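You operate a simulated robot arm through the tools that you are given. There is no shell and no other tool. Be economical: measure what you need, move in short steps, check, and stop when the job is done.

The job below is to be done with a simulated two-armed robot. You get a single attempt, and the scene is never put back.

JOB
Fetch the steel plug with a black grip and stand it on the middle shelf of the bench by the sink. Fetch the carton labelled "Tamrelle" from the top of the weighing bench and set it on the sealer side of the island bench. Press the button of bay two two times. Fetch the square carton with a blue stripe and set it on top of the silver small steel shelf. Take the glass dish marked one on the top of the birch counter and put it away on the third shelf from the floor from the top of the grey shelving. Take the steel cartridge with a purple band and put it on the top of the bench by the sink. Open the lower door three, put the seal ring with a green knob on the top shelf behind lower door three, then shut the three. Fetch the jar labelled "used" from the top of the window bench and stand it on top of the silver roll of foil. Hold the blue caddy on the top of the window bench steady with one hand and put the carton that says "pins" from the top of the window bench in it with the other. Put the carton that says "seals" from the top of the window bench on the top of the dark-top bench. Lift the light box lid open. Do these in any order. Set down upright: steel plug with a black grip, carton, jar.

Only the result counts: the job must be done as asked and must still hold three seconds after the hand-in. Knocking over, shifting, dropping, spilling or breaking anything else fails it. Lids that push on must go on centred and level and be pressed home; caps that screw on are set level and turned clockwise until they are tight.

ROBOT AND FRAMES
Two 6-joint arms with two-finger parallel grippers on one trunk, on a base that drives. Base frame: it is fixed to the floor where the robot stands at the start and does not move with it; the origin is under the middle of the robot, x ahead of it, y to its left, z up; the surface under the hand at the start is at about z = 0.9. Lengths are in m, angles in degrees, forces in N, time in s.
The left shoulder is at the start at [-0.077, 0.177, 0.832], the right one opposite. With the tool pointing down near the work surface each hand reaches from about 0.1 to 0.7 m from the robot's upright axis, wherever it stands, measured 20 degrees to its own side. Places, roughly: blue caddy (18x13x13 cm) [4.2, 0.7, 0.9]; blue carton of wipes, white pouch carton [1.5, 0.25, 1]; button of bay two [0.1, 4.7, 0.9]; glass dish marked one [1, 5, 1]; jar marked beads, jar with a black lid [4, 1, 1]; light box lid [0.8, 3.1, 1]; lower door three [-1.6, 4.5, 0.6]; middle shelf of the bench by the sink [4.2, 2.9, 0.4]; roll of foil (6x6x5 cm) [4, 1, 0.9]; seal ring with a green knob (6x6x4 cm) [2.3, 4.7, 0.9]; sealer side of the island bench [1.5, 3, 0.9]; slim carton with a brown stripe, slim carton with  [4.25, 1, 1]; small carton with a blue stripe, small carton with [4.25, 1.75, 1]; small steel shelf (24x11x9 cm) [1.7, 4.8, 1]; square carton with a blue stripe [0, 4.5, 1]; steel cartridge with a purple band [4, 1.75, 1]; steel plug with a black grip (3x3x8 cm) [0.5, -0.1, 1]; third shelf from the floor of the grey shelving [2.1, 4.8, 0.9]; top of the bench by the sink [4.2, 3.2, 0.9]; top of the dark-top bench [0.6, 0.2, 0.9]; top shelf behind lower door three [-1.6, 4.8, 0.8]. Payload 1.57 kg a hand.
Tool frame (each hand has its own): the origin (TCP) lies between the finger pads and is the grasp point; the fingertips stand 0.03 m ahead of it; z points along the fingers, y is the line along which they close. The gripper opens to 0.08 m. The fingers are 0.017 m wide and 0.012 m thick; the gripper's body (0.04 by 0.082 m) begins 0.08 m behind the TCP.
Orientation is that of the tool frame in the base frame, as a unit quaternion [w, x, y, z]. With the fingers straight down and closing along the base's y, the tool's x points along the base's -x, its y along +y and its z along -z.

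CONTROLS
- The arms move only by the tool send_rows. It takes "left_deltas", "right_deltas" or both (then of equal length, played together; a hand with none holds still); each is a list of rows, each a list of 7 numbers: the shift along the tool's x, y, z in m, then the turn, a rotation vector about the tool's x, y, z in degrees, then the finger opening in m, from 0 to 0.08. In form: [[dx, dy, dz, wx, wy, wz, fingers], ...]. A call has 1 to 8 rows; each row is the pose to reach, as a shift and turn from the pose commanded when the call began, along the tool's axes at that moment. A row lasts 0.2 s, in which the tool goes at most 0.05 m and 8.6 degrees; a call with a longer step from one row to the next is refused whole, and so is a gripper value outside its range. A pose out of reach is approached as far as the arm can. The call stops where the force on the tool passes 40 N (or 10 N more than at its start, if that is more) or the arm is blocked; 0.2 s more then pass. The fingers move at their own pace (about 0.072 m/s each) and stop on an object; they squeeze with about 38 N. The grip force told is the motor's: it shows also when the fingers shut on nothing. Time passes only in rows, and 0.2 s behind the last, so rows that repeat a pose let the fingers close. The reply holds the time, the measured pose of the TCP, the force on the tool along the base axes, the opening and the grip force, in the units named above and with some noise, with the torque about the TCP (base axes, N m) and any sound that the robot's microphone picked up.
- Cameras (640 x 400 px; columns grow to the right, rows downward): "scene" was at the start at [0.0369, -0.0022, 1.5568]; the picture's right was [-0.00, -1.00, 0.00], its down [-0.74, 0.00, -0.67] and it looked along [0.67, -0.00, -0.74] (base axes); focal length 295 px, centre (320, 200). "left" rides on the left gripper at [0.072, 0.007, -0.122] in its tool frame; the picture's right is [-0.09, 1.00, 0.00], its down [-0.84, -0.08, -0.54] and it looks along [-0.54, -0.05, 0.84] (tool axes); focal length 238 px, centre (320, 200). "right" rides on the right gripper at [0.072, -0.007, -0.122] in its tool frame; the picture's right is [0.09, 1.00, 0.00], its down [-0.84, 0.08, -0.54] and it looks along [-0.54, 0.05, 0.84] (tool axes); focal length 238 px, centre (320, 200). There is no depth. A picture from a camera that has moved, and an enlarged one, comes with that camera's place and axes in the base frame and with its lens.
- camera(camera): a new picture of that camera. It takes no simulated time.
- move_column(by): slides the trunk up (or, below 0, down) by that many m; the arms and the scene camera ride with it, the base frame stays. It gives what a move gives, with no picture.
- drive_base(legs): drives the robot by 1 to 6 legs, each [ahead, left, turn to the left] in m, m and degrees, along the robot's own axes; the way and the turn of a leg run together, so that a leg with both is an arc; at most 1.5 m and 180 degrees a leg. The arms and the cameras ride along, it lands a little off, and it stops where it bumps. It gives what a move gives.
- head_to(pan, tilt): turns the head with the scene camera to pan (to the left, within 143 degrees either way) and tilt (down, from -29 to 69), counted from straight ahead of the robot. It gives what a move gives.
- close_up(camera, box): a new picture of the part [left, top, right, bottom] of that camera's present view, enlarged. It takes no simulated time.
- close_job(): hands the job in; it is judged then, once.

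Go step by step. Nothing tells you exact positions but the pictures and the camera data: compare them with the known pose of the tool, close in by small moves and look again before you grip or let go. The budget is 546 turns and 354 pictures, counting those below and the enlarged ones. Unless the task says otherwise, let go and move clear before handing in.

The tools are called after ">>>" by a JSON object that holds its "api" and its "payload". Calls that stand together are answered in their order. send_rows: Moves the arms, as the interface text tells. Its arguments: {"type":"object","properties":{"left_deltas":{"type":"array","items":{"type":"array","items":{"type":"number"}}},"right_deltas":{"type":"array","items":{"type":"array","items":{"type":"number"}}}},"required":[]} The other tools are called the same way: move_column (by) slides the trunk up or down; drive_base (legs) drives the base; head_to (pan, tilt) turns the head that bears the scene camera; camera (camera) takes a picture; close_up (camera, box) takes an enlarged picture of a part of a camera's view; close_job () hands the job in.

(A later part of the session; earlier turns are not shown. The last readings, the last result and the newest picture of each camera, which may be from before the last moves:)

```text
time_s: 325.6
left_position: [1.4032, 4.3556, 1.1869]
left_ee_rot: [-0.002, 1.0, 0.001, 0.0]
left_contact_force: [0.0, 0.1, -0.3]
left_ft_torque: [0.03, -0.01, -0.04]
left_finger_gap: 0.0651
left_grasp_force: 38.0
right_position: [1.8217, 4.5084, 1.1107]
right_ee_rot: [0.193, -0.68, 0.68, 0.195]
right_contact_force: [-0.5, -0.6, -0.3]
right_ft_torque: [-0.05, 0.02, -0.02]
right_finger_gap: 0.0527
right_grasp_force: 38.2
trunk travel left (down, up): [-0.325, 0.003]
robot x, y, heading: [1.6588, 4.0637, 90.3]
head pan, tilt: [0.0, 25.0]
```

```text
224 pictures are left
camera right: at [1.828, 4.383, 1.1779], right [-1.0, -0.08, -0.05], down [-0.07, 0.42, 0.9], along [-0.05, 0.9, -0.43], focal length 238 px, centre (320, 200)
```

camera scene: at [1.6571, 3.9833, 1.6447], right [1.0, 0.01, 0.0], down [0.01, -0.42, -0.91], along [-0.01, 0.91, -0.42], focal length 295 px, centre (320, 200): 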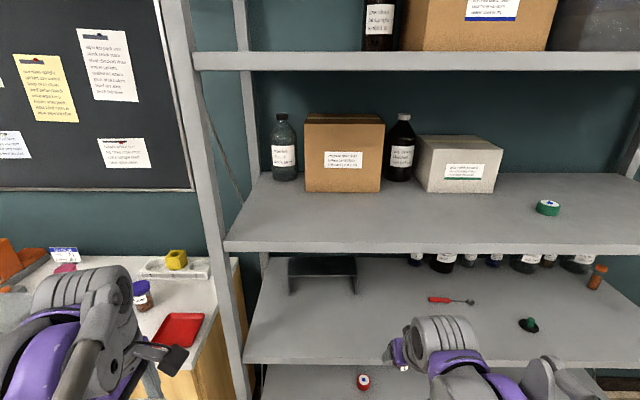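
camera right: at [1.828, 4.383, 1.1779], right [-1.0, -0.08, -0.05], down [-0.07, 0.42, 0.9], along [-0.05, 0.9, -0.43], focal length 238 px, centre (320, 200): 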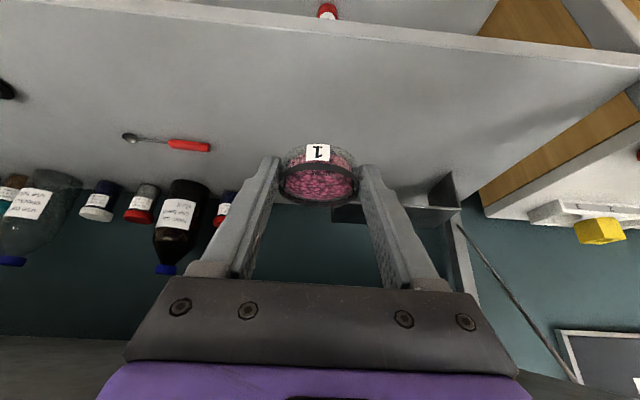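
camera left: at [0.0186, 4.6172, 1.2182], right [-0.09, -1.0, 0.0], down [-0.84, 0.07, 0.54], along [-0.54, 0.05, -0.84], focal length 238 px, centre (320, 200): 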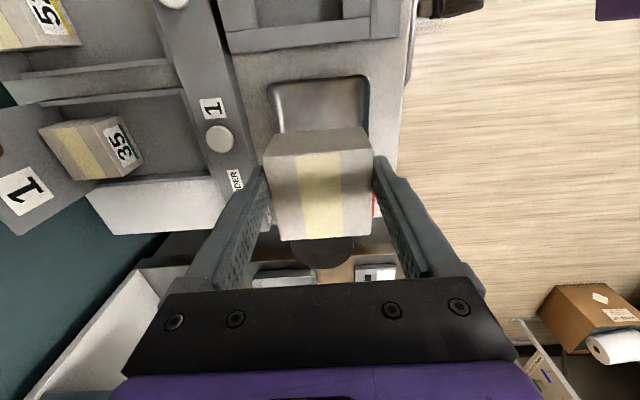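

>>> {"api": "send_rows", "payload": {"right_deltas": [[0, -0.01, 0.045, 0, 0, 0, 0.02], [0, -0.02, 0.09, 0, 0, 0, 0.02], [0, -0.03, 0.135, 0, 0, 0, 0.02], [0, -0.038, 0.175, 0, 0, 0, 0.02]]}}

>>> {"api": "camera", "payload": {"camera": "right"}}

>>> {"api": "camera", "payload": {"camera": "scene"}}

```text
time_s: 326.6
left_position: [1.4032, 4.3586, 1.1872]
left_ee_rot: [-0.002, 1.0, 0.002, 0.0]
left_contact_force: [0.2, 0.8, -1.4]
left_ft_torque: [-0.04, 0.02, 0.0]
left_finger_gap: 0.0653
left_grasp_force: 37.9
right_position: [1.8605, 4.6041, 0.963]
right_ee_rot: [-0.192, 0.68, -0.68, -0.196]
right_contact_force: [0.6, -0.3, -0.4]
right_ft_torque: [0.0, 0.0, -0.02]
right_finger_gap: 0.0527
right_grasp_force: 38.2
trunk travel left (down, up): [-0.325, 0.003]
robot x, y, heading: [1.6556, 4.0638, 90.2]
head pan, tilt: [0.0, 25.0]
```

```text
223 pictures are left
camera right: at [1.8671, 4.4782, 1.0296], right [-1.0, -0.08, -0.04], down [-0.07, 0.42, 0.9], along [-0.05, 0.9, -0.43], focal length 238 px, centre (320, 200)
```

right: 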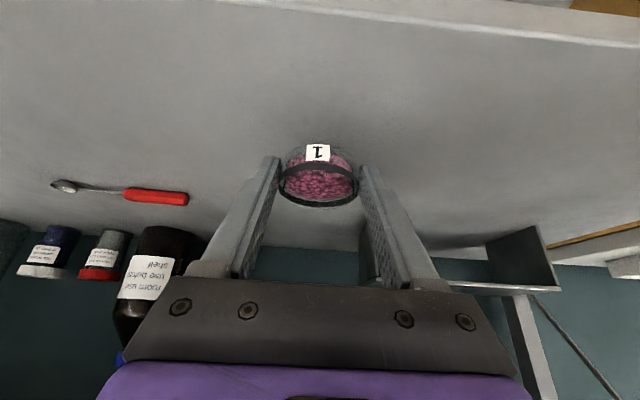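

```text
222 pictures are left
camera scene: at [1.657, 4.111, 1.6447], right [1.0, 0.0, 0.0], down [0.0, -0.42, -0.91], along [0.0, 0.91, -0.42], focal length 295 px, centre (320, 200)
```

scene: 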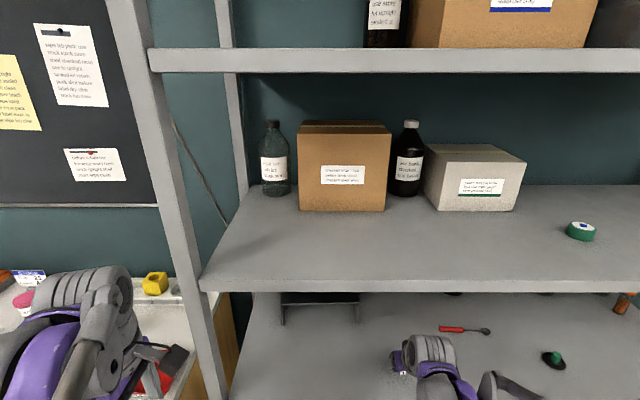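

Lower straight down slowly until the dish touches the shelf.

>>> {"api": "send_rows", "payload": {"right_deltas": [[0.008, 0, 0.013, 0, 0, 0, 0.02], [0.012, 0, 0.019, 0, 0, 0, 0.02], [0.0145, 0, 0.023, 0, 0, 0, 0.02], [0.017, 0, 0.027, 0, 0, 0, 0.02], [0.019, 0, 0.0305, 0, 0, 0, 0.02], [0.021, 0, 0.034, 0, 0, 0, 0.02], [0.023, 0, 0.037, 0, 0, 0, 0.02]]}}

>>> {"api": "camera", "payload": {"camera": "right"}}

```text
time_s: 328.0
left_position: [1.4014, 4.3537, 1.1884]
left_ee_rot: [-0.004, 1.0, 0.001, 0.0]
left_contact_force: [-0.1, -0.6, -0.6]
left_ft_torque: [0.01, 0.0, 0.02]
left_finger_gap: 0.0648
left_grasp_force: 38.3
right_position: [1.8587, 4.6009, 0.9292]
right_ee_rot: [0.199, -0.678, 0.679, 0.197]
right_contact_force: [-1.4, -6.4, 34.4]
right_ft_torque: [-0.1, -0.17, 0.05]
right_finger_gap: 0.0526
right_grasp_force: 38.0
trunk travel left (down, up): [-0.325, 0.003]
robot x, y, heading: [1.657, 4.0633, 89.9]
head pan, tilt: [0.0, 25.0]
stopped in row 6 (right hand): the force on the tool passed its limit at 47 N (the readings are from after the stop); the commanded pose is now the measured one
```

```text
221 pictures are left
camera right: at [1.8649, 4.4751, 0.9945], right [-1.0, -0.08, -0.05], down [-0.08, 0.41, 0.91], along [-0.05, 0.91, -0.42], focal length 238 px, centre (320, 200)
```

right: 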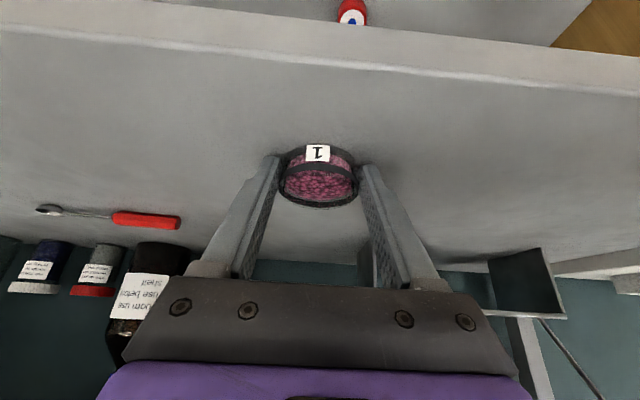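

>>> {"api": "send_rows", "payload": {"right_deltas": [[-0.001, 0, -0.0015, 0, 0, 0, 0.056], [-0.001, 0, -0.0015, 0, 0, 0, 0.065], [-0.001, 0, -0.0015, 0, 0, 0, 0.072], [-0.001, 0, -0.0015, 0, 0, 0, 0.072], [-0.001, 0, -0.04, 0, 0, 0, 0.072], [-0.001, 0, -0.085, 0, 0, 0, 0.072], [-0.001, 0, -0.13, 0, 0, 0, 0.072], [-0.001, 0, -0.17, 0, 0, 0, 0.072]]}}

>>> {"api": "camera", "payload": {"camera": "right"}}

```text
time_s: 329.8
left_position: [1.4026, 4.3546, 1.1878]
left_ee_rot: [-0.002, 1.0, 0.002, 0.0]
left_contact_force: [0.0, -0.6, -1.0]
left_ft_torque: [0.01, -0.02, 0.0]
left_finger_gap: 0.0652
left_grasp_force: 37.7
right_position: [1.8613, 4.5099, 1.0706]
right_ee_rot: [0.197, -0.679, 0.679, 0.196]
right_contact_force: [-0.3, 0.4, -0.4]
right_ft_torque: [-0.02, 0.01, 0.02]
right_finger_gap: 0.0722
right_grasp_force: 0.1
trunk travel left (down, up): [-0.325, 0.003]
robot x, y, heading: [1.657, 4.0638, 90.3]
head pan, tilt: [0.0, 25.0]
```

```text
220 pictures are left
camera right: at [1.8669, 4.3842, 1.1363], right [-1.0, -0.08, -0.05], down [-0.08, 0.42, 0.91], along [-0.05, 0.91, -0.42], focal length 238 px, centre (320, 200)
```

right: 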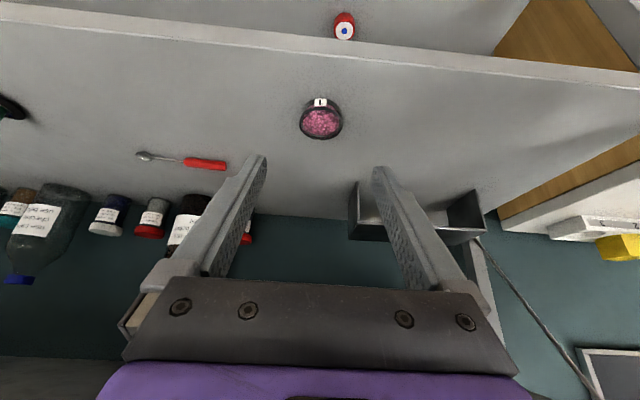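

The dish is placed. Now the carton needs a lateral grip to go under the upper shelf, so I'll set it down on the birch counter at about [1.075, 4.60] and regrasp it.

>>> {"api": "drive_base", "payload": {"legs": [[-0.15, 0, 0], [0, 0.43, 0], [0.16, 0, 0]]}}

>>> {"api": "head_to", "payload": {"pan": 0, "tilt": 45}}

>>> {"api": "camera", "payload": {"camera": "scene"}}

```text
time_s: 336.1
left_position: [0.9664, 4.364, 1.1873]
left_ee_rot: [-0.002, 1.0, 0.002, 0.001]
left_contact_force: [0.5, 0.4, -1.6]
left_ft_torque: [0.04, 0.01, -0.01]
left_finger_gap: 0.0651
left_grasp_force: 37.3
right_position: [1.4249, 4.5206, 1.0702]
right_ee_rot: [-0.196, 0.681, -0.677, -0.198]
right_contact_force: [-0.1, -1.2, -0.8]
right_ft_torque: [0.03, 0.02, 0.0]
right_finger_gap: 0.0723
right_grasp_force: 0.0
trunk travel left (down, up): [-0.325, 0.003]
robot x, y, heading: [1.2218, 4.0731, 90.5]
head pan, tilt: [0.0, 25.0]
```

```text
time_s: 337.0
left_position: [0.966, 4.3659, 1.1882]
left_ee_rot: [-0.002, 1.0, 0.002, 0.0]
left_contact_force: [-0.4, 0.0, -1.3]
left_ft_torque: [-0.01, 0.0, 0.02]
left_finger_gap: 0.0651
left_grasp_force: 38.3
right_position: [1.4237, 4.5222, 1.0698]
right_ee_rot: [-0.195, 0.681, -0.678, -0.197]
right_contact_force: [-0.6, -0.4, -0.1]
right_ft_torque: [0.0, -0.02, 0.03]
right_finger_gap: 0.0718
right_grasp_force: 0.0
trunk travel left (down, up): [-0.325, 0.003]
robot x, y, heading: [1.2213, 4.0726, 90.4]
head pan, tilt: [0.0, 45.0]
```

```text
219 pictures are left
camera scene: at [1.221, 4.1084, 1.6142], right [1.0, 0.01, 0.0], down [0.0, -0.71, -0.71], along [0.0, 0.71, -0.71], focal length 295 px, centre (320, 200)
```

scene: 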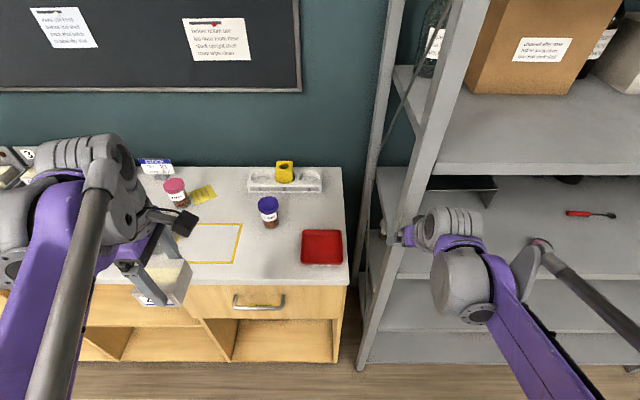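

>>> {"api": "send_rows", "payload": {"right_deltas": [[0.03, 0, -0.02, 0, 0, 0, 0.05], [0.06, 0, -0.04, 0, 0, 0, 0.03], [0.09, 0, -0.06, 0, 0, 0, 0.0], [0.12, 0, -0.075, 0, 0, 0, 0.0], [0.12, 0, -0.075, 0, 0, 0, 0.0], [0.12, 0, -0.075, 0, 0, 0, 0.0]], "left_deltas": [[0.018, -0.038, 0.005, 0, 0, 0, 0.03], [0.036, -0.076, 0.01, 0, 0, 0, 0.03], [0.054, -0.114, 0.02, 0, 0, 0, 0.03], [0.072, -0.152, 0.035, 0, 0, 0, 0.03], [0.09, -0.19, 0.055, 0, 0, 0, 0.03], [0.109, -0.226, 0.08, 0, 0, 0, 0.03]]}}

>>> {"api": "camera", "payload": {"camera": "scene"}}

>>> {"api": "camera", "payload": {"camera": "left"}}

```text
time_s: 338.4
left_position: [1.074, 4.5904, 1.1115]
left_ee_rot: [-0.001, 1.0, 0.003, 0.0]
left_contact_force: [-0.5, -0.3, -1.8]
left_ft_torque: [-0.01, 0.0, 0.0]
left_finger_gap: 0.0652
left_grasp_force: 38.0
right_position: [1.4237, 4.3817, 1.0694]
right_ee_rot: [-0.195, 0.681, -0.678, -0.197]
right_contact_force: [0.0, -0.1, 0.2]
right_ft_torque: [0.02, -0.01, 0.01]
right_finger_gap: 0.0001
right_grasp_force: 21.2
trunk travel left (down, up): [-0.325, 0.003]
robot x, y, heading: [1.2208, 4.0732, 90.5]
head pan, tilt: [0.0, 45.0]
```

```text
218 pictures are left
camera scene: at [1.2212, 4.1101, 1.6141], right [1.0, 0.01, 0.0], down [0.0, -0.71, -0.71], along [0.0, 0.71, -0.71], focal length 295 px, centre (320, 200)
```

scene: 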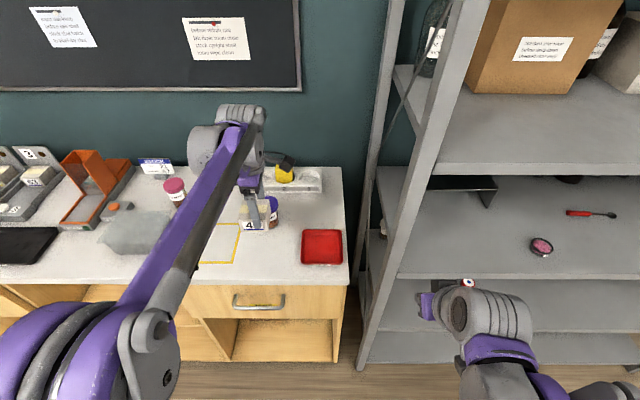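

```text
217 pictures are left
camera left: at [1.1466, 4.5848, 1.2329], right [-0.09, -1.0, 0.0], down [-0.84, 0.07, 0.54], along [-0.54, 0.05, -0.84], focal length 238 px, centre (320, 200)
```

left: 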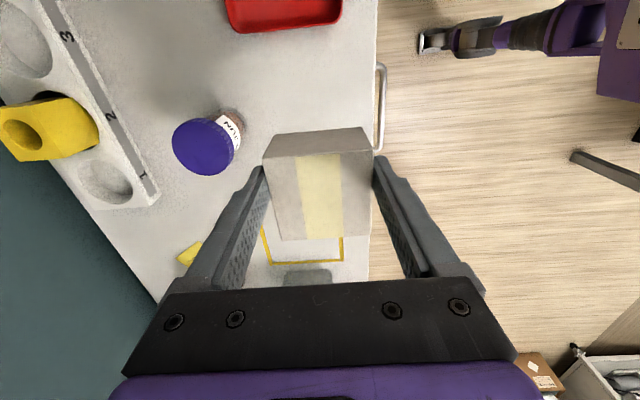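

>>> {"api": "send_rows", "payload": {"left_deltas": [[0, 0, 0.045, 0, 0, 0, 0.03], [0, 0, 0.09, 0, 0, 0, 0.03], [0, 0, 0.13, 0, 0, 0, 0.03], [0, 0, 0.145, 0, 0, 0, 0.03], [0, 0, 0.152, 0, 0, 0, 0.03], [0, 0, 0.159, 0, 0, 0, 0.03], [0, 0, 0.166, 0, 0, 0, 0.03], [0, 0, 0.172, 0, 0, 0, 0.03]]}}

```text
time_s: 340.1
left_position: [1.0726, 4.5915, 0.9439]
left_ee_rot: [-0.003, 1.0, 0.002, 0.0]
left_contact_force: [0.7, 0.2, 25.2]
left_ft_torque: [-0.25, 0.02, 0.01]
left_finger_gap: 0.0654
left_grasp_force: 38.3
right_position: [1.4238, 4.3788, 1.0705]
right_ee_rot: [-0.197, 0.679, -0.679, -0.197]
right_contact_force: [1.3, 0.0, -0.6]
right_ft_torque: [0.0, 0.0, -0.02]
right_finger_gap: 0.0002
right_grasp_force: 21.0
trunk travel left (down, up): [-0.325, 0.003]
robot x, y, heading: [1.2243, 4.0736, 90.5]
head pan, tilt: [0.0, 45.0]
stopped in row 8 (left hand): the force on the tool passed its limit at 48 N (the readings are from after the stop); the commanded pose is now the measured one
```

>>> {"api": "send_rows", "payload": {"left_deltas": [[0, 0, -0.001, 0, 0, 0, 0.075], [0, 0, -0.001, 0, 0, 0, 0.08], [0, 0, -0.001, 0, 0, 0, 0.08], [0, 0, -0.04, 0, 0, 0, 0.08], [0, 0, -0.08, 0, 0, 0, 0.08], [0, 0.0, -0.12, 0, 0, 0, 0.08], [0, 0.02, -0.14, 0, 0, 8.5, 0.08], [0, 0.06, -0.15, 0, 0, 17, 0.08]]}}

>>> {"api": "send_rows", "payload": {"left_deltas": [[0, 0.01, 0, 0, 0, 8.5, 0.08], [0, 0.01, 0, 0, 0, 17, 0.08], [0, 0.01, 0, 0, 0, 25.5, 0.08], [0, 0.01, 0, 0, 0, 34, 0.08], [0, 0.01, 0, 0, 0, 42.5, 0.08], [0, 0.01, 0, 0, 0, 51, 0.08], [0, 0.01, 0, 0, 0, 59.5, 0.08], [0, 0.01, 0, 0, 0, 68, 0.08]]}}

>>> {"api": "camera", "payload": {"camera": "left"}}

```text
time_s: 341.9
left_position: [1.0728, 4.5297, 1.0906]
left_ee_rot: [-0.001, 0.989, -0.147, -0.001]
left_contact_force: [0.3, -0.3, -0.2]
left_ft_torque: [0.07, 0.02, -0.01]
left_finger_gap: 0.08
left_grasp_force: 0.1
right_position: [1.4245, 4.379, 1.0707]
right_ee_rot: [-0.196, 0.681, -0.678, -0.198]
right_contact_force: [-0.5, 0.2, 0.2]
right_ft_torque: [0.06, 0.02, -0.01]
right_finger_gap: 0.0
right_grasp_force: 21.6
trunk travel left (down, up): [-0.325, 0.003]
robot x, y, heading: [1.2219, 4.0718, 90.2]
head pan, tilt: [0.0, 45.0]
```

```text
time_s: 343.7
left_position: [1.0713, 4.5226, 1.0895]
left_ee_rot: [0.0, 0.738, -0.675, -0.001]
left_contact_force: [0.6, 0.0, 0.6]
left_ft_torque: [0.0, 0.03, 0.0]
left_finger_gap: 0.0799
left_grasp_force: 0.0
right_position: [1.4236, 4.3806, 1.0701]
right_ee_rot: [-0.197, 0.68, -0.678, -0.198]
right_contact_force: [-0.2, 1.1, -0.4]
right_ft_torque: [-0.01, -0.01, 0.0]
right_finger_gap: 0.0001
right_grasp_force: 21.2
trunk travel left (down, up): [-0.325, 0.003]
robot x, y, heading: [1.2216, 4.0724, 90.2]
head pan, tilt: [0.0, 45.0]
```

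```text
216 pictures are left
camera left: at [1.071, 4.4515, 1.2128], right [-1.0, 0.0, 0.0], down [0.0, 0.84, 0.54], along [0.0, 0.54, -0.84], focal length 238 px, centre (320, 200)
```

left: 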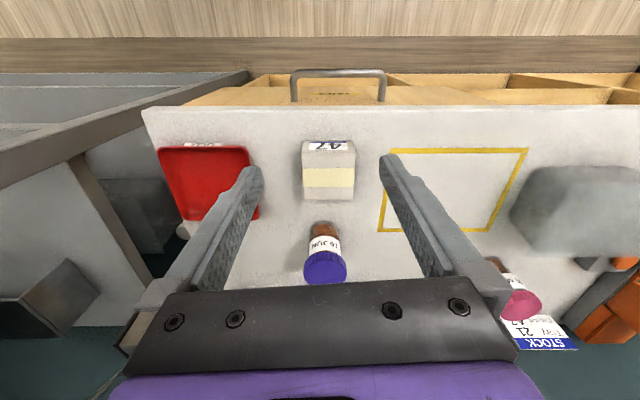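

Carton stands free. Now yaw to lateral and pitch the left tool 60° forward for a lateral regrasp.

>>> {"api": "send_rows", "payload": {"left_deltas": [[0.03, 0, 0, 0, 0, 5, 0.08]]}}

>>> {"api": "send_rows", "payload": {"left_deltas": [[0.02, 0, 0.0, 0, -8.5, 0, 0.08], [0.04, 0, 0.01, 0, -17, 0, 0.08], [0.06, 0, 0.02, 0, -25.5, 0, 0.08], [0.08, 0, 0.03, 0, -34, 0, 0.08], [0.08, 0, 0.05, 0, -42.5, 0, 0.08], [0.08, 0, 0.07, 0, -51, 0, 0.08], [0.08, 0, 0.09, 0, -59.5, 0, 0.08]]}}

>>> {"api": "camera", "payload": {"camera": "left"}}

>>> {"api": "camera", "payload": {"camera": "scene"}}

```text
time_s: 344.1
left_position: [1.0733, 4.4914, 1.0905]
left_ee_rot: [-0.001, 0.708, -0.706, -0.001]
left_contact_force: [-0.3, -0.3, 0.3]
left_ft_torque: [0.04, 0.03, 0.0]
left_finger_gap: 0.08
left_grasp_force: 0.1
right_position: [1.4237, 4.3789, 1.0713]
right_ee_rot: [-0.195, 0.68, -0.678, -0.197]
right_contact_force: [1.1, -1.0, 0.4]
right_ft_torque: [-0.04, -0.01, 0.02]
right_finger_gap: 0.0
right_grasp_force: 21.9
trunk travel left (down, up): [-0.325, 0.003]
robot x, y, heading: [1.2227, 4.0717, 90.0]
head pan, tilt: [0.0, 45.0]
```

```text
time_s: 345.7
left_position: [1.07, 4.4145, 0.9994]
left_ee_rot: [-0.352, 0.614, -0.612, -0.353]
left_contact_force: [-0.7, 0.4, -0.5]
left_ft_torque: [0.01, -0.02, 0.01]
left_finger_gap: 0.0798
left_grasp_force: 0.0
right_position: [1.424, 4.3814, 1.0698]
right_ee_rot: [-0.196, 0.68, -0.679, -0.197]
right_contact_force: [-0.1, 0.1, 0.6]
right_ft_torque: [0.0, 0.03, 0.02]
right_finger_gap: 0.0
right_grasp_force: 21.5
trunk travel left (down, up): [-0.325, 0.003]
robot x, y, heading: [1.2222, 4.0741, 90.2]
head pan, tilt: [0.0, 45.0]
```

```text
215 pictures are left
camera left: at [1.0656, 4.274, 1.0006], right [-1.0, 0.04, 0.08], down [0.08, -0.05, 1.0], along [0.05, 1.0, 0.04], focal length 238 px, centre (320, 200)
```

left: 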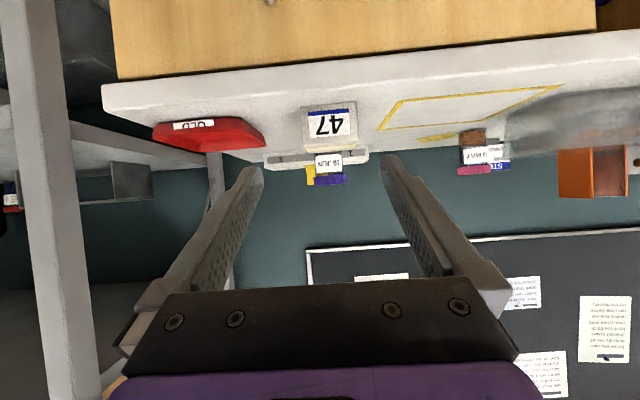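

```text
214 pictures are left
camera scene: at [1.2212, 4.1095, 1.6141], right [1.0, 0.01, 0.0], down [0.0, -0.71, -0.71], along [0.0, 0.71, -0.71], focal length 295 px, centre (320, 200)
```

scene: 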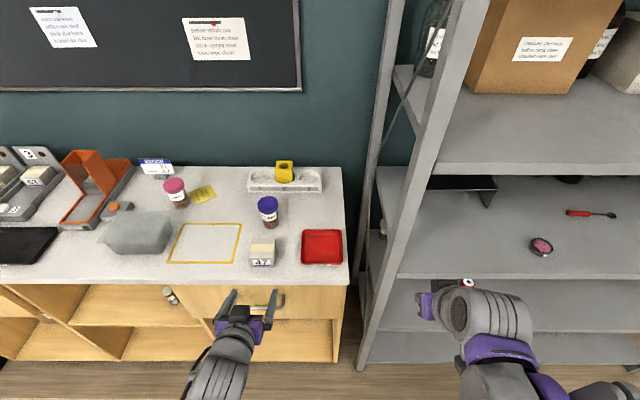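

>>> {"api": "send_rows", "payload": {"left_deltas": [[0.018, 0.004, 0.031, 0, 0, 0, 0.08], [0.0358, 0.008, 0.0623, 0, 0, 0, 0.08], [0.018, 0.008, 0.092, 0, 0, 0, 0.08], [-0.0, 0.008, 0.122, 0, 0, 0, 0.08]]}}

>>> {"api": "camera", "payload": {"camera": "left"}}

```text
time_s: 346.7
left_position: [1.0639, 4.5193, 0.9389]
left_ee_rot: [-0.35, 0.615, -0.613, -0.352]
left_contact_force: [-0.2, -0.6, -1.0]
left_ft_torque: [-0.03, 0.0, -0.01]
left_finger_gap: 0.0798
left_grasp_force: 0.0
left hand out of reach, approached as far as the arm can: row 2, 3
right_position: [1.4244, 4.3803, 1.0703]
right_ee_rot: [-0.196, 0.681, -0.678, -0.197]
right_contact_force: [0.2, 0.0, 0.0]
right_ft_torque: [-0.02, 0.0, 0.0]
right_finger_gap: 0.0
right_grasp_force: 21.1
trunk travel left (down, up): [-0.325, 0.003]
robot x, y, heading: [1.2204, 4.074, 90.2]
head pan, tilt: [0.0, 45.0]
```

```text
213 pictures are left
camera left: at [1.059, 4.379, 0.9401], right [-1.0, 0.04, 0.08], down [0.08, -0.04, 1.0], along [0.05, 1.0, 0.04], focal length 238 px, centre (320, 200)
```

left: 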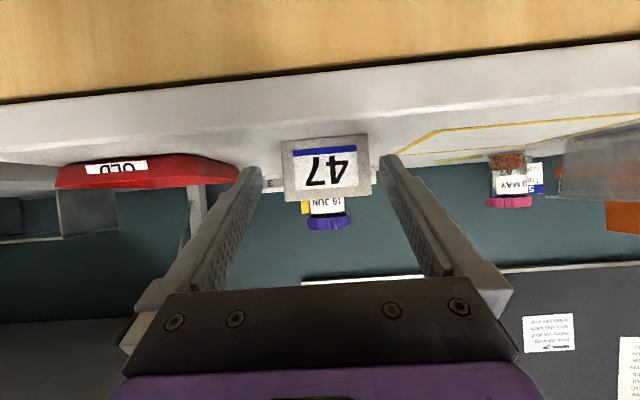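

>>> {"api": "send_rows", "payload": {"left_deltas": [[-0.012, 0.003, 0.02, 0, 0, 0, 0.08], [-0.024, 0.003, 0.04, 0, 0, 0, 0.08], [-0.0345, 0.003, 0.0586, 0, 0, 0, 0.08]]}}

>>> {"api": "camera", "payload": {"camera": "left"}}

```text
time_s: 347.5
left_position: [1.0603, 4.5871, 0.9386]
left_ee_rot: [-0.351, 0.615, -0.613, -0.352]
left_contact_force: [0.3, -0.8, -0.1]
left_ft_torque: [-0.02, 0.01, 0.03]
left_finger_gap: 0.0802
left_grasp_force: 0.0
right_position: [1.4234, 4.3808, 1.0698]
right_ee_rot: [-0.195, 0.681, -0.678, -0.197]
right_contact_force: [1.8, 0.4, 0.1]
right_ft_torque: [0.0, 0.02, -0.02]
right_finger_gap: 0.0
right_grasp_force: 21.2
trunk travel left (down, up): [-0.325, 0.003]
robot x, y, heading: [1.2209, 4.0738, 90.3]
head pan, tilt: [0.0, 45.0]
```

```text
212 pictures are left
camera left: at [1.0554, 4.4469, 0.9393], right [-1.0, 0.04, 0.08], down [0.08, -0.04, 1.0], along [0.05, 1.0, 0.04], focal length 238 px, centre (320, 200)
```

left: 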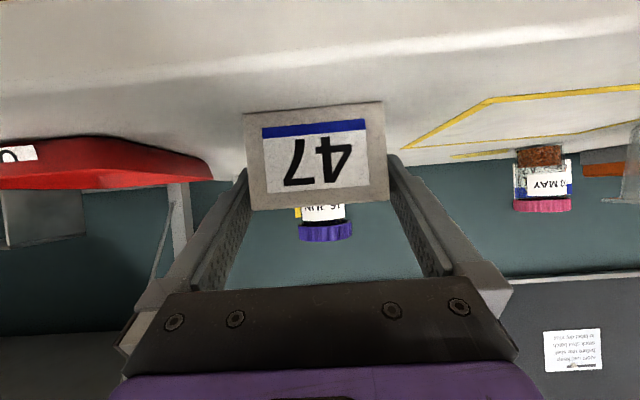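

Straddled. Close and lift slightly.

>>> {"api": "send_rows", "payload": {"left_deltas": [[0, 0, 0, 0, 0, 0, 0.06], [0, 0, 0, 0, 0, 0, 0.04], [0, 0, 0, 0, 0, 0, 0.03], [0, 0, 0, 0, 0, 0, 0.03], [-0.02, 0, -0.012, 0, 0, 0, 0.03], [-0.045, 0, -0.028, 0, 0, 0, 0.03], [-0.08, 0, -0.05, 0, 0, 0, 0.03]]}}

>>> {"api": "camera", "payload": {"camera": "left"}}

```text
time_s: 349.1
left_position: [1.0599, 4.5817, 1.0318]
left_ee_rot: [-0.351, 0.615, -0.612, -0.352]
left_contact_force: [0.4, -0.6, -1.0]
left_ft_torque: [-0.02, -0.01, -0.02]
left_finger_gap: 0.0654
left_grasp_force: 38.2
right_position: [1.4235, 4.3789, 1.0701]
right_ee_rot: [-0.196, 0.68, -0.678, -0.198]
right_contact_force: [-0.9, -0.5, 0.3]
right_ft_torque: [-0.01, -0.01, 0.02]
right_finger_gap: 0.0
right_grasp_force: 21.1
trunk travel left (down, up): [-0.325, 0.003]
robot x, y, heading: [1.2245, 4.0709, 90.4]
head pan, tilt: [0.0, 45.0]
```

```text
211 pictures are left
camera left: at [1.0547, 4.4409, 1.0326], right [-1.0, 0.04, 0.08], down [0.08, -0.04, 1.0], along [0.05, 1.0, 0.04], focal length 238 px, centre (320, 200)
```

left: 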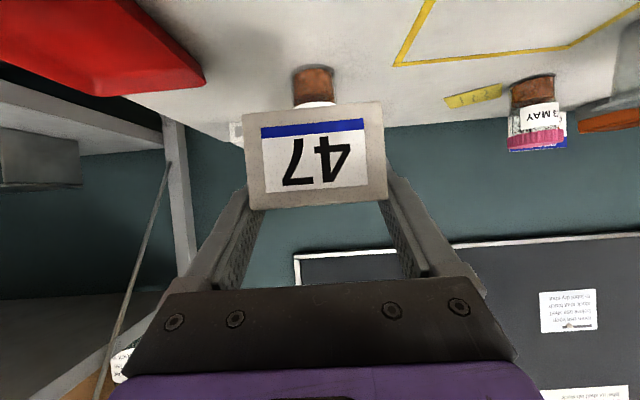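

Gripped laterally. Drive to the shelving and line up with the small steel shelf.

>>> {"api": "drive_base", "payload": {"legs": [[-0.2, 0, 0], [0, -0.6, 0]]}}

>>> {"api": "head_to", "payload": {"pan": 10, "tilt": 30}}

>>> {"api": "camera", "payload": {"camera": "scene"}}

>>> {"api": "camera", "payload": {"camera": "left"}}

```text
time_s: 356.1
left_position: [1.6682, 4.3833, 1.032]
left_ee_rot: [-0.352, 0.614, -0.613, -0.351]
left_contact_force: [0.5, 0.6, -1.2]
left_ft_torque: [-0.04, 0.01, -0.01]
left_finger_gap: 0.0654
left_grasp_force: 38.2
right_position: [2.0313, 4.18, 1.07]
right_ee_rot: [-0.196, 0.679, -0.679, -0.197]
right_contact_force: [0.8, -1.1, 0.8]
right_ft_torque: [-0.01, 0.0, -0.02]
right_finger_gap: 0.0
right_grasp_force: 21.3
trunk travel left (down, up): [-0.325, 0.003]
robot x, y, heading: [1.8273, 3.877, 89.9]
head pan, tilt: [0.0, 45.0]
```

```text
time_s: 356.8
left_position: [1.6695, 4.3851, 1.032]
left_ee_rot: [0.351, -0.614, 0.614, 0.35]
left_contact_force: [0.5, 0.3, -1.5]
left_ft_torque: [-0.02, 0.0, -0.03]
left_finger_gap: 0.0652
left_grasp_force: 37.4
right_position: [2.0324, 4.1805, 1.069]
right_ee_rot: [0.196, -0.679, 0.679, 0.197]
right_contact_force: [-0.4, 0.8, 0.7]
right_ft_torque: [0.01, 0.01, 0.02]
right_finger_gap: 0.0001
right_grasp_force: 21.2
trunk travel left (down, up): [-0.325, 0.003]
robot x, y, heading: [1.8264, 3.8753, 90.2]
head pan, tilt: [10.0, 30.0]
```

```text
210 pictures are left
camera scene: at [1.8122, 3.9169, 1.6367], right [0.98, 0.17, 0.0], down [0.09, -0.49, -0.87], along [-0.15, 0.85, -0.5], focal length 295 px, centre (320, 200)
```

scene: 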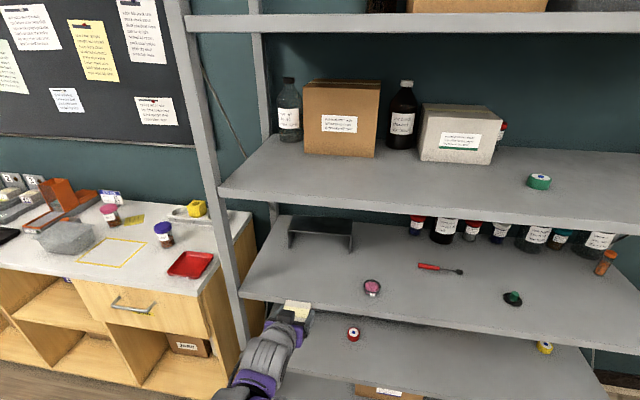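

```text
209 pictures are left
camera left: at [1.6629, 4.2437, 1.032], right [-1.0, 0.05, 0.08], down [0.08, -0.04, 1.0], along [0.05, 1.0, 0.04], focal length 238 px, centre (320, 200)
```

left: 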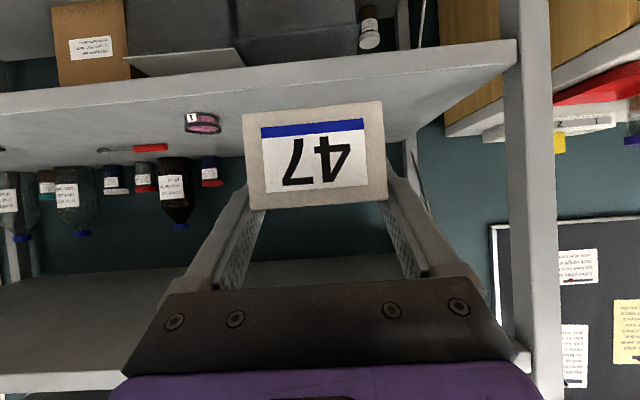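

>>> {"api": "close_up", "payload": {"camera": "scene", "box": [220, 170, 420, 320]}}

```text
2.67 times, centred on (320, 245) of scene
camera zoom: at [1.8122, 3.9169, 1.6367], right [0.98, 0.17, 0.0], down [0.09, -0.49, -0.87], along [-0.15, 0.85, -0.5], focal length 786 px, centre (320, 80)
```

zoom: 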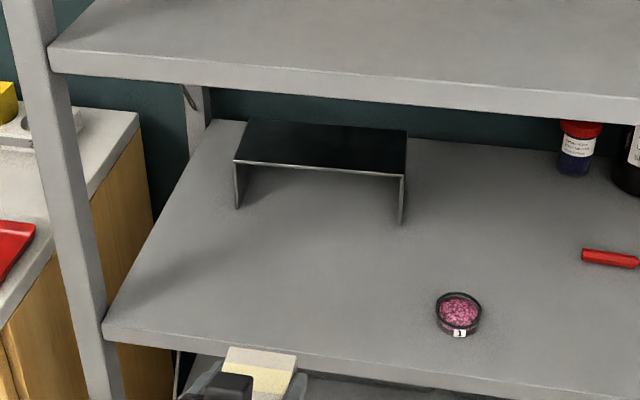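

The steel shelf top spans x 1.54–1.78, y 4.785–4.895, z≈0.99; the shelf above has its underside at z≈1.24. I'll raise the carton slightly and drive in.

>>> {"api": "send_rows", "payload": {"left_deltas": [[-0.012, 0.006, -0.007, 0, 0, 0, 0.03], [-0.016, 0.0125, -0.009, 0, 0, 0, 0.03]], "right_deltas": [[0.04, 0, -0.02, 0, 0, 0, 0], [0.08, 0, -0.04, 0, 0, 0, 0]]}}

>>> {"api": "drive_base", "payload": {"legs": [[0.3, 0, 0]]}}

>>> {"api": "camera", "payload": {"camera": "left"}}

>>> {"api": "camera", "payload": {"camera": "scene"}}

```text
time_s: 357.4
left_position: [1.6576, 4.3848, 1.0484]
left_ee_rot: [-0.35, 0.615, -0.613, -0.352]
left_contact_force: [-0.2, 0.2, -0.8]
left_ft_torque: [-0.04, 0.01, 0.03]
left_finger_gap: 0.0654
left_grasp_force: 37.9
right_position: [2.0414, 4.1264, 1.0598]
right_ee_rot: [0.196, -0.679, 0.679, 0.196]
right_contact_force: [-0.3, 0.0, -0.7]
right_ft_torque: [0.0, -0.01, 0.0]
right_finger_gap: 0.0003
right_grasp_force: 21.4
right hand out of reach, approached as far as the arm can: row 2
trunk travel left (down, up): [-0.325, 0.003]
robot x, y, heading: [1.8292, 3.8721, 90.1]
head pan, tilt: [10.0, 30.0]
```

```text
time_s: 359.5
left_position: [1.6597, 4.696, 1.0484]
left_ee_rot: [0.352, -0.612, 0.615, 0.351]
left_contact_force: [0.1, -1.3, -2.5]
left_ft_torque: [0.0, 0.02, 0.0]
left_finger_gap: 0.0653
left_grasp_force: 38.0
right_position: [2.0428, 4.4355, 1.06]
right_ee_rot: [0.196, -0.677, 0.682, 0.196]
right_contact_force: [-0.3, -1.2, -0.2]
right_ft_torque: [-0.03, -0.01, -0.02]
right_finger_gap: 0.0001
right_grasp_force: 21.4
trunk travel left (down, up): [-0.325, 0.003]
robot x, y, heading: [1.8275, 4.1853, 89.6]
head pan, tilt: [10.0, 30.0]
```

```text
207 pictures are left
camera left: at [1.6528, 4.556, 1.0491], right [-1.0, 0.05, 0.08], down [0.08, -0.04, 1.0], along [0.06, 1.0, 0.04], focal length 238 px, centre (320, 200)
```

left: 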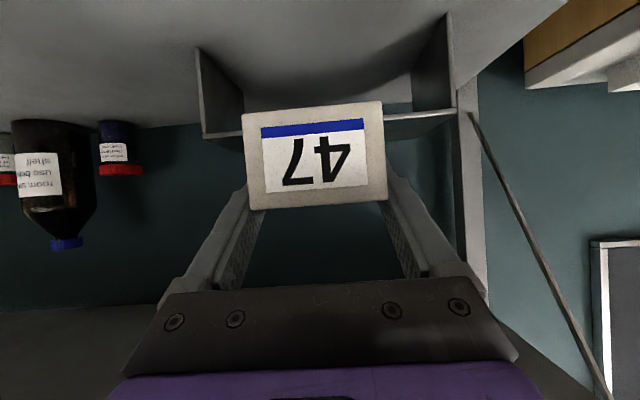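

```text
206 pictures are left
camera scene: at [1.813, 4.228, 1.6365], right [0.99, 0.17, 0.0], down [0.08, -0.49, -0.87], along [-0.15, 0.85, -0.5], focal length 295 px, centre (320, 200)
```

scene: 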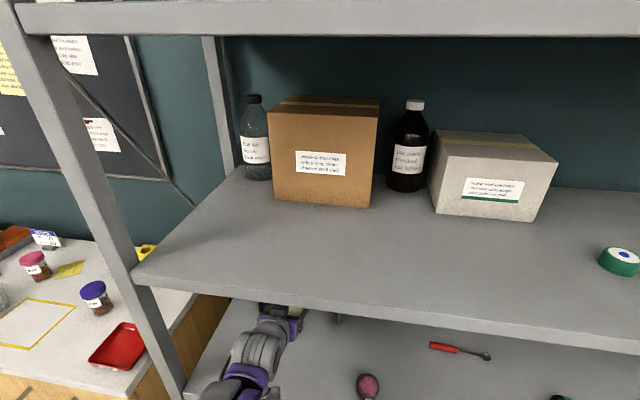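

Carton bottom is ~2 cm above the plate and centred. Advance 14 cm.

>>> {"api": "send_rows", "payload": {"left_deltas": [[-0.018, 0, 0.03, 0, 0, 0, 0.03], [-0.036, 0.001, 0.06, 0, 0, 0, 0.03], [-0.054, 0.002, 0.09, 0, 0, 0, 0.03], [-0.0709, 0.002, 0.1203, 0, 0, 0, 0.03]]}}

>>> {"api": "camera", "payload": {"camera": "left"}}

```text
time_s: 360.5
left_position: [1.6599, 4.8265, 1.0498]
left_ee_rot: [0.354, -0.611, 0.615, 0.351]
left_contact_force: [0.1, -0.4, -1.7]
left_ft_torque: [-0.01, 0.0, -0.02]
left_finger_gap: 0.0654
left_grasp_force: 38.1
right_position: [2.0428, 4.4282, 1.059]
right_ee_rot: [0.197, -0.677, 0.681, 0.198]
right_contact_force: [0.4, 0.4, -0.2]
right_ft_torque: [0.01, -0.02, 0.01]
right_finger_gap: 0.0
right_grasp_force: 21.5
trunk travel left (down, up): [-0.325, 0.003]
robot x, y, heading: [1.8288, 4.1838, 89.8]
head pan, tilt: [10.0, 30.0]
```

```text
205 pictures are left
camera left: at [1.6519, 4.6874, 1.0492], right [-1.0, 0.05, 0.08], down [0.08, -0.05, 1.0], along [0.06, 1.0, 0.04], focal length 238 px, centre (320, 200)
```

left: 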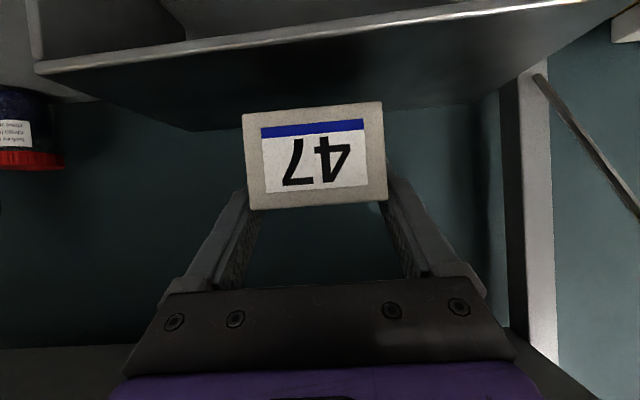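

Carton is over the plate. Lower slowly to contact.

>>> {"api": "send_rows", "payload": {"left_deltas": [[0.005, 0, 0.003, 0, 0, 0, 0.03], [0.009, 0, 0.0053, 0, 0, 0, 0.03], [0.012, 0, 0.007, 0, 0, 0, 0.03], [0.015, 0, 0.009, 0, 0, 0, 0.03], [0.018, 0, 0.0106, 0, 0, 0, 0.03], [0.021, 0, 0.0124, 0, 0, 0, 0.03]]}}

>>> {"api": "camera", "payload": {"camera": "left"}}

```text
time_s: 361.9
left_position: [1.6576, 4.8377, 1.0289]
left_ee_rot: [0.354, -0.611, 0.614, 0.353]
left_contact_force: [2.1, 0.8, 27.8]
left_ft_torque: [-0.81, -0.12, 0.05]
left_finger_gap: 0.0656
left_grasp_force: 38.6
right_position: [2.044, 4.4343, 1.0609]
right_ee_rot: [0.197, -0.677, 0.682, 0.198]
right_contact_force: [-0.2, -0.3, 0.5]
right_ft_torque: [0.01, 0.01, 0.01]
right_finger_gap: 0.0
right_grasp_force: 20.7
trunk travel left (down, up): [-0.325, 0.003]
robot x, y, heading: [1.8322, 4.1857, 89.7]
head pan, tilt: [10.0, 30.0]
```

```text
204 pictures are left
camera left: at [1.6519, 4.6967, 1.0284], right [-1.0, 0.05, 0.08], down [0.08, -0.05, 1.0], along [0.06, 1.0, 0.05], focal length 238 px, centre (320, 200)
```

left: 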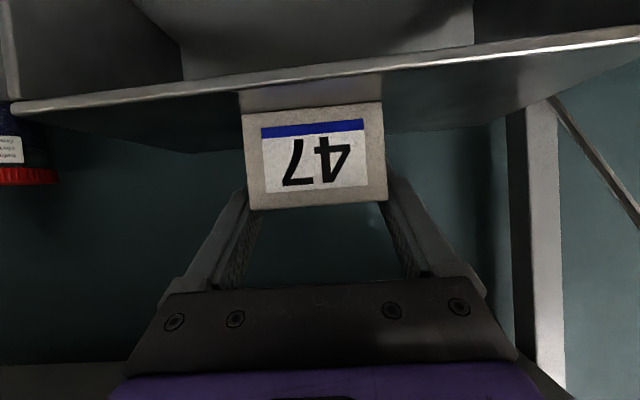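

Resting on the plate. Open and pull straight back.

>>> {"api": "send_rows", "payload": {"left_deltas": [[0, 0, 0, 0, 0, 0, 0.07], [0, 0, 0, 0, 0, 0, 0.08], [0, 0, 0, 0, 0, 0, 0.08], [0.02, 0, -0.034, 0, 0, 0, 0.08], [0.042, 0, -0.071, 0, 0, 0, 0.08], [0.064, 0, -0.108, 0, 0, 0, 0.08], [0.086, 0, -0.146, 0, 0, 0, 0.08]]}}

>>> {"api": "camera", "payload": {"camera": "left"}}

```text
time_s: 363.5
left_position: [1.6559, 4.6669, 1.0245]
left_ee_rot: [0.353, -0.612, 0.615, 0.35]
left_contact_force: [-0.6, 0.0, 1.1]
left_ft_torque: [-0.01, -0.02, 0.04]
left_finger_gap: 0.0799
left_grasp_force: 0.1
right_position: [2.0435, 4.4339, 1.0599]
right_ee_rot: [0.197, -0.677, 0.682, 0.196]
right_contact_force: [-0.8, 0.1, 0.6]
right_ft_torque: [0.02, 0.0, 0.04]
right_finger_gap: 0.0
right_grasp_force: 21.7
trunk travel left (down, up): [-0.325, 0.003]
robot x, y, heading: [1.8273, 4.1847, 89.6]
head pan, tilt: [10.0, 30.0]
```

```text
203 pictures are left
camera left: at [1.6493, 4.5262, 1.0244], right [-1.0, 0.05, 0.08], down [0.08, -0.05, 1.0], along [0.06, 1.0, 0.04], focal length 238 px, centre (320, 200)
```

left: 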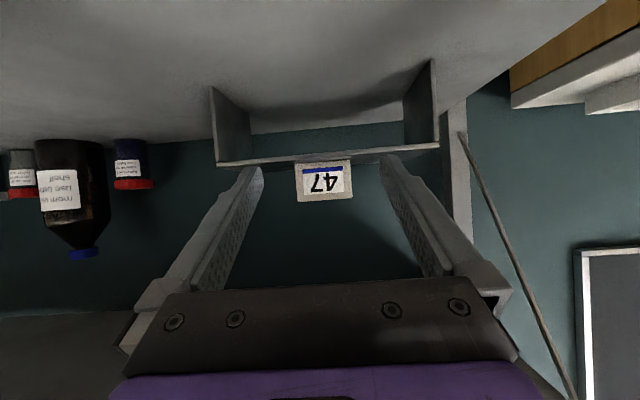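

The carton stands upright on the steel shelf. Next the seal ring with the green knob at about [2.285, 4.64]; I back out, shift right and pitch the right hand to 60°.

>>> {"api": "drive_base", "payload": {"legs": [[-0.28, 0, 0.3], [0, -0.26, 0]]}}

>>> {"api": "send_rows", "payload": {"left_deltas": [[0.03, 0, -0.04, 0, 8, 0, 0.04], [0.03, 0, -0.06, 0, 16, 0, 0.0], [0.03, 0, -0.08, 0, 24, 0, 0.0], [0.02, 0, -0.1, 0, 32, 0, 0.0], [0.0, 0, -0.12, 0, 40, 0, 0.0]], "right_deltas": [[0.0, 0, 0.0, 0, -7, 0, 0.04], [-0.0, 0, 0.0, 0, -14, 0, 0.06], [-0.0, 0, 0.0, 0, -21, 0, 0.06], [-0.0, 0, 0.0, 0, -28, 0, 0.06], [-0.0, 0, 0.0, 0, -28, 0, 0.06]]}}

>>> {"api": "camera", "payload": {"camera": "scene"}}

>>> {"api": "camera", "payload": {"camera": "right"}}

```text
time_s: 368.0
left_position: [1.9162, 4.3901, 1.0242]
left_ee_rot: [0.352, -0.612, 0.616, 0.35]
left_contact_force: [0.6, 0.1, -1.4]
left_ft_torque: [0.02, -0.04, -0.01]
left_finger_gap: 0.08
left_grasp_force: 0.0
right_position: [2.3034, 4.1563, 1.0602]
right_ee_rot: [0.196, -0.676, 0.683, 0.195]
right_contact_force: [-1.3, -0.1, -0.1]
right_ft_torque: [-0.01, 0.02, 0.01]
right_finger_gap: 0.0
right_grasp_force: 21.6
trunk travel left (down, up): [-0.325, 0.003]
robot x, y, heading: [2.0889, 3.903, 89.7]
head pan, tilt: [10.0, 30.0]
```

```text
time_s: 369.2
left_position: [1.9171, 4.2884, 1.0861]
left_ee_rot: [0.119, -0.694, 0.699, 0.12]
left_contact_force: [-0.3, 0.0, 0.1]
left_ft_torque: [-0.02, 0.01, 0.01]
left_finger_gap: 0.0002
left_grasp_force: 20.9
right_position: [2.3315, 4.1946, 1.0399]
right_ee_rot: [0.355, -0.609, 0.614, 0.354]
right_contact_force: [-0.8, 0.2, 0.7]
right_ft_torque: [0.0, 0.01, -0.03]
right_finger_gap: 0.0598
right_grasp_force: 0.1
right hand out of reach, approached as far as the arm can: row 1, 2, 3, 4, 5
trunk travel left (down, up): [-0.325, 0.003]
robot x, y, heading: [2.0874, 3.9061, 89.5]
head pan, tilt: [10.0, 30.0]
```

```text
202 pictures are left
camera scene: at [2.0725, 3.9502, 1.6368], right [0.99, 0.17, 0.0], down [0.08, -0.49, -0.87], along [-0.15, 0.85, -0.5], focal length 295 px, centre (320, 200)
```

scene: 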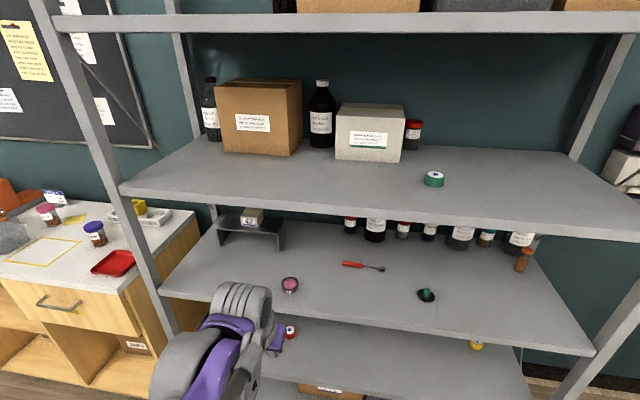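

```text
201 pictures are left
camera right: at [2.3365, 4.0534, 1.0381], right [-1.0, -0.04, -0.08], down [-0.08, -0.05, 1.0], along [-0.04, 1.0, 0.05], focal length 238 px, centre (320, 200)
```

right: 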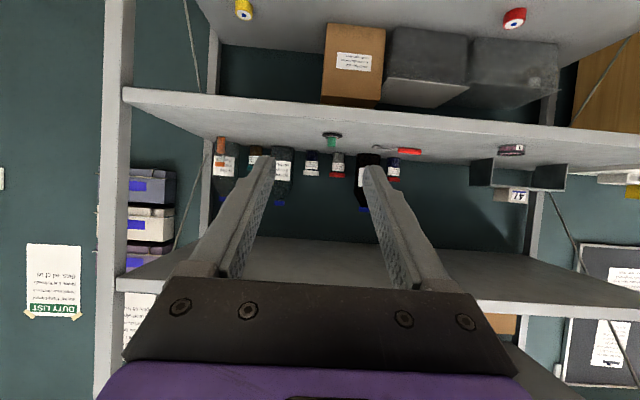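

>>> {"api": "drive_base", "payload": {"legs": [[0.22, 0, 0.3]]}}

>>> {"api": "close_up", "payload": {"camera": "right", "box": [260, 60, 420, 180]}}

```text
time_s: 370.9
left_position: [1.9197, 4.5112, 1.0858]
left_ee_rot: [0.12, -0.694, 0.7, 0.119]
left_contact_force: [1.0, 0.3, 0.5]
left_ft_torque: [-0.03, 0.0, 0.01]
left_finger_gap: 0.0
left_grasp_force: 20.8
right_position: [2.3339, 4.417, 1.0388]
right_ee_rot: [0.355, -0.609, 0.615, 0.354]
right_contact_force: [0.5, 0.3, -0.5]
right_ft_torque: [0.01, -0.01, -0.04]
right_finger_gap: 0.06
right_grasp_force: 0.0
trunk travel left (down, up): [-0.325, 0.003]
robot x, y, heading: [2.0928, 4.1333, 89.7]
head pan, tilt: [10.0, 30.0]
```

```text
3.33 times, centred on (340, 120) of right
camera zoom: at [2.3381, 4.2763, 1.0379], right [-1.0, -0.04, -0.08], down [-0.08, -0.05, 1.0], along [-0.04, 1.0, 0.05], focal length 794 px, centre (253, 467)
```

zoom: 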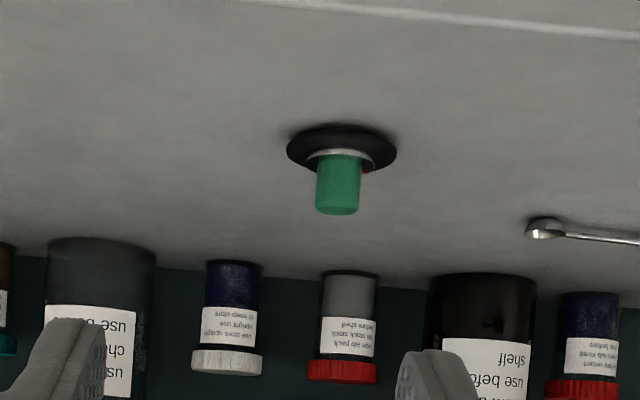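

>>> {"api": "send_rows", "payload": {"right_deltas": [[0.01, 0.01, 0.04, 0, 0, 0, 0.06], [0.02, 0.025, 0.08, 0, 0, 0, 0.06], [0.03, 0.04, 0.118, 0, 0, 0, 0.06], [0.0306, 0.04, 0.1478, 0, 0, 0, 0.06]]}}

>>> {"api": "camera", "payload": {"camera": "right"}}

```text
time_s: 371.9
left_position: [1.92, 4.5147, 1.0859]
left_ee_rot: [0.12, -0.695, 0.699, 0.119]
left_contact_force: [0.1, 0.8, -0.5]
left_ft_torque: [-0.02, 0.0, 0.03]
left_finger_gap: 0.0
left_grasp_force: 20.6
right_position: [2.2924, 4.5349, 0.9472]
right_ee_rot: [0.355, -0.609, 0.616, 0.353]
right_contact_force: [0.4, -0.4, -0.2]
right_ft_torque: [-0.01, 0.0, 0.0]
right_finger_gap: 0.0599
right_grasp_force: 0.0
right hand out of reach, approached as far as the arm can: row 4
trunk travel left (down, up): [-0.325, 0.003]
robot x, y, heading: [2.091, 4.1279, 89.4]
head pan, tilt: [10.0, 30.0]
```

```text
199 pictures are left
camera right: at [2.2971, 4.3942, 0.9468], right [-1.0, -0.04, -0.08], down [-0.08, -0.05, 1.0], along [-0.04, 1.0, 0.05], focal length 238 px, centre (320, 200)
```

right: 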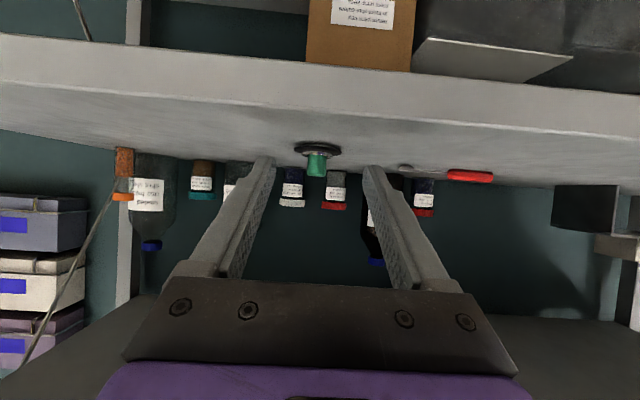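

>>> {"api": "send_rows", "payload": {"right_deltas": [[-0.012, 0, 0.028, 0, 0, 0, 0.06], [-0.025, 0, 0.057, 0, 0, 0, 0.06], [-0.0375, 0, 0.0857, 0, 0, 0, 0.06]]}}

>>> {"api": "camera", "payload": {"camera": "right"}}

```text
time_s: 372.7
left_position: [1.9194, 4.5131, 1.0852]
left_ee_rot: [0.121, -0.694, 0.7, 0.12]
left_contact_force: [-0.1, -0.7, -0.9]
left_ft_torque: [0.01, 0.03, 0.02]
left_finger_gap: 0.0001
left_grasp_force: 21.6
right_position: [2.2964, 4.628, 0.9382]
right_ee_rot: [0.356, -0.608, 0.615, 0.353]
right_contact_force: [0.2, -0.4, 0.3]
right_ft_torque: [0.04, -0.02, -0.02]
right_finger_gap: 0.0599
right_grasp_force: 0.1
trunk travel left (down, up): [-0.325, 0.003]
robot x, y, heading: [2.0901, 4.1319, 89.5]
head pan, tilt: [10.0, 30.0]
```

```text
198 pictures are left
camera right: at [2.3011, 4.4867, 0.9383], right [-1.0, -0.04, -0.08], down [-0.08, -0.05, 1.0], along [-0.04, 1.0, 0.05], focal length 238 px, centre (320, 200)
```

right: 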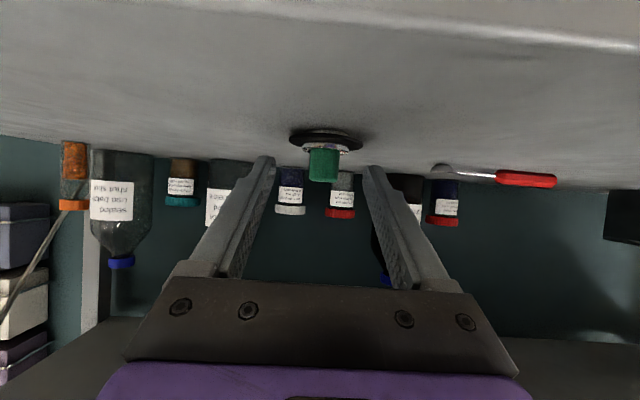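

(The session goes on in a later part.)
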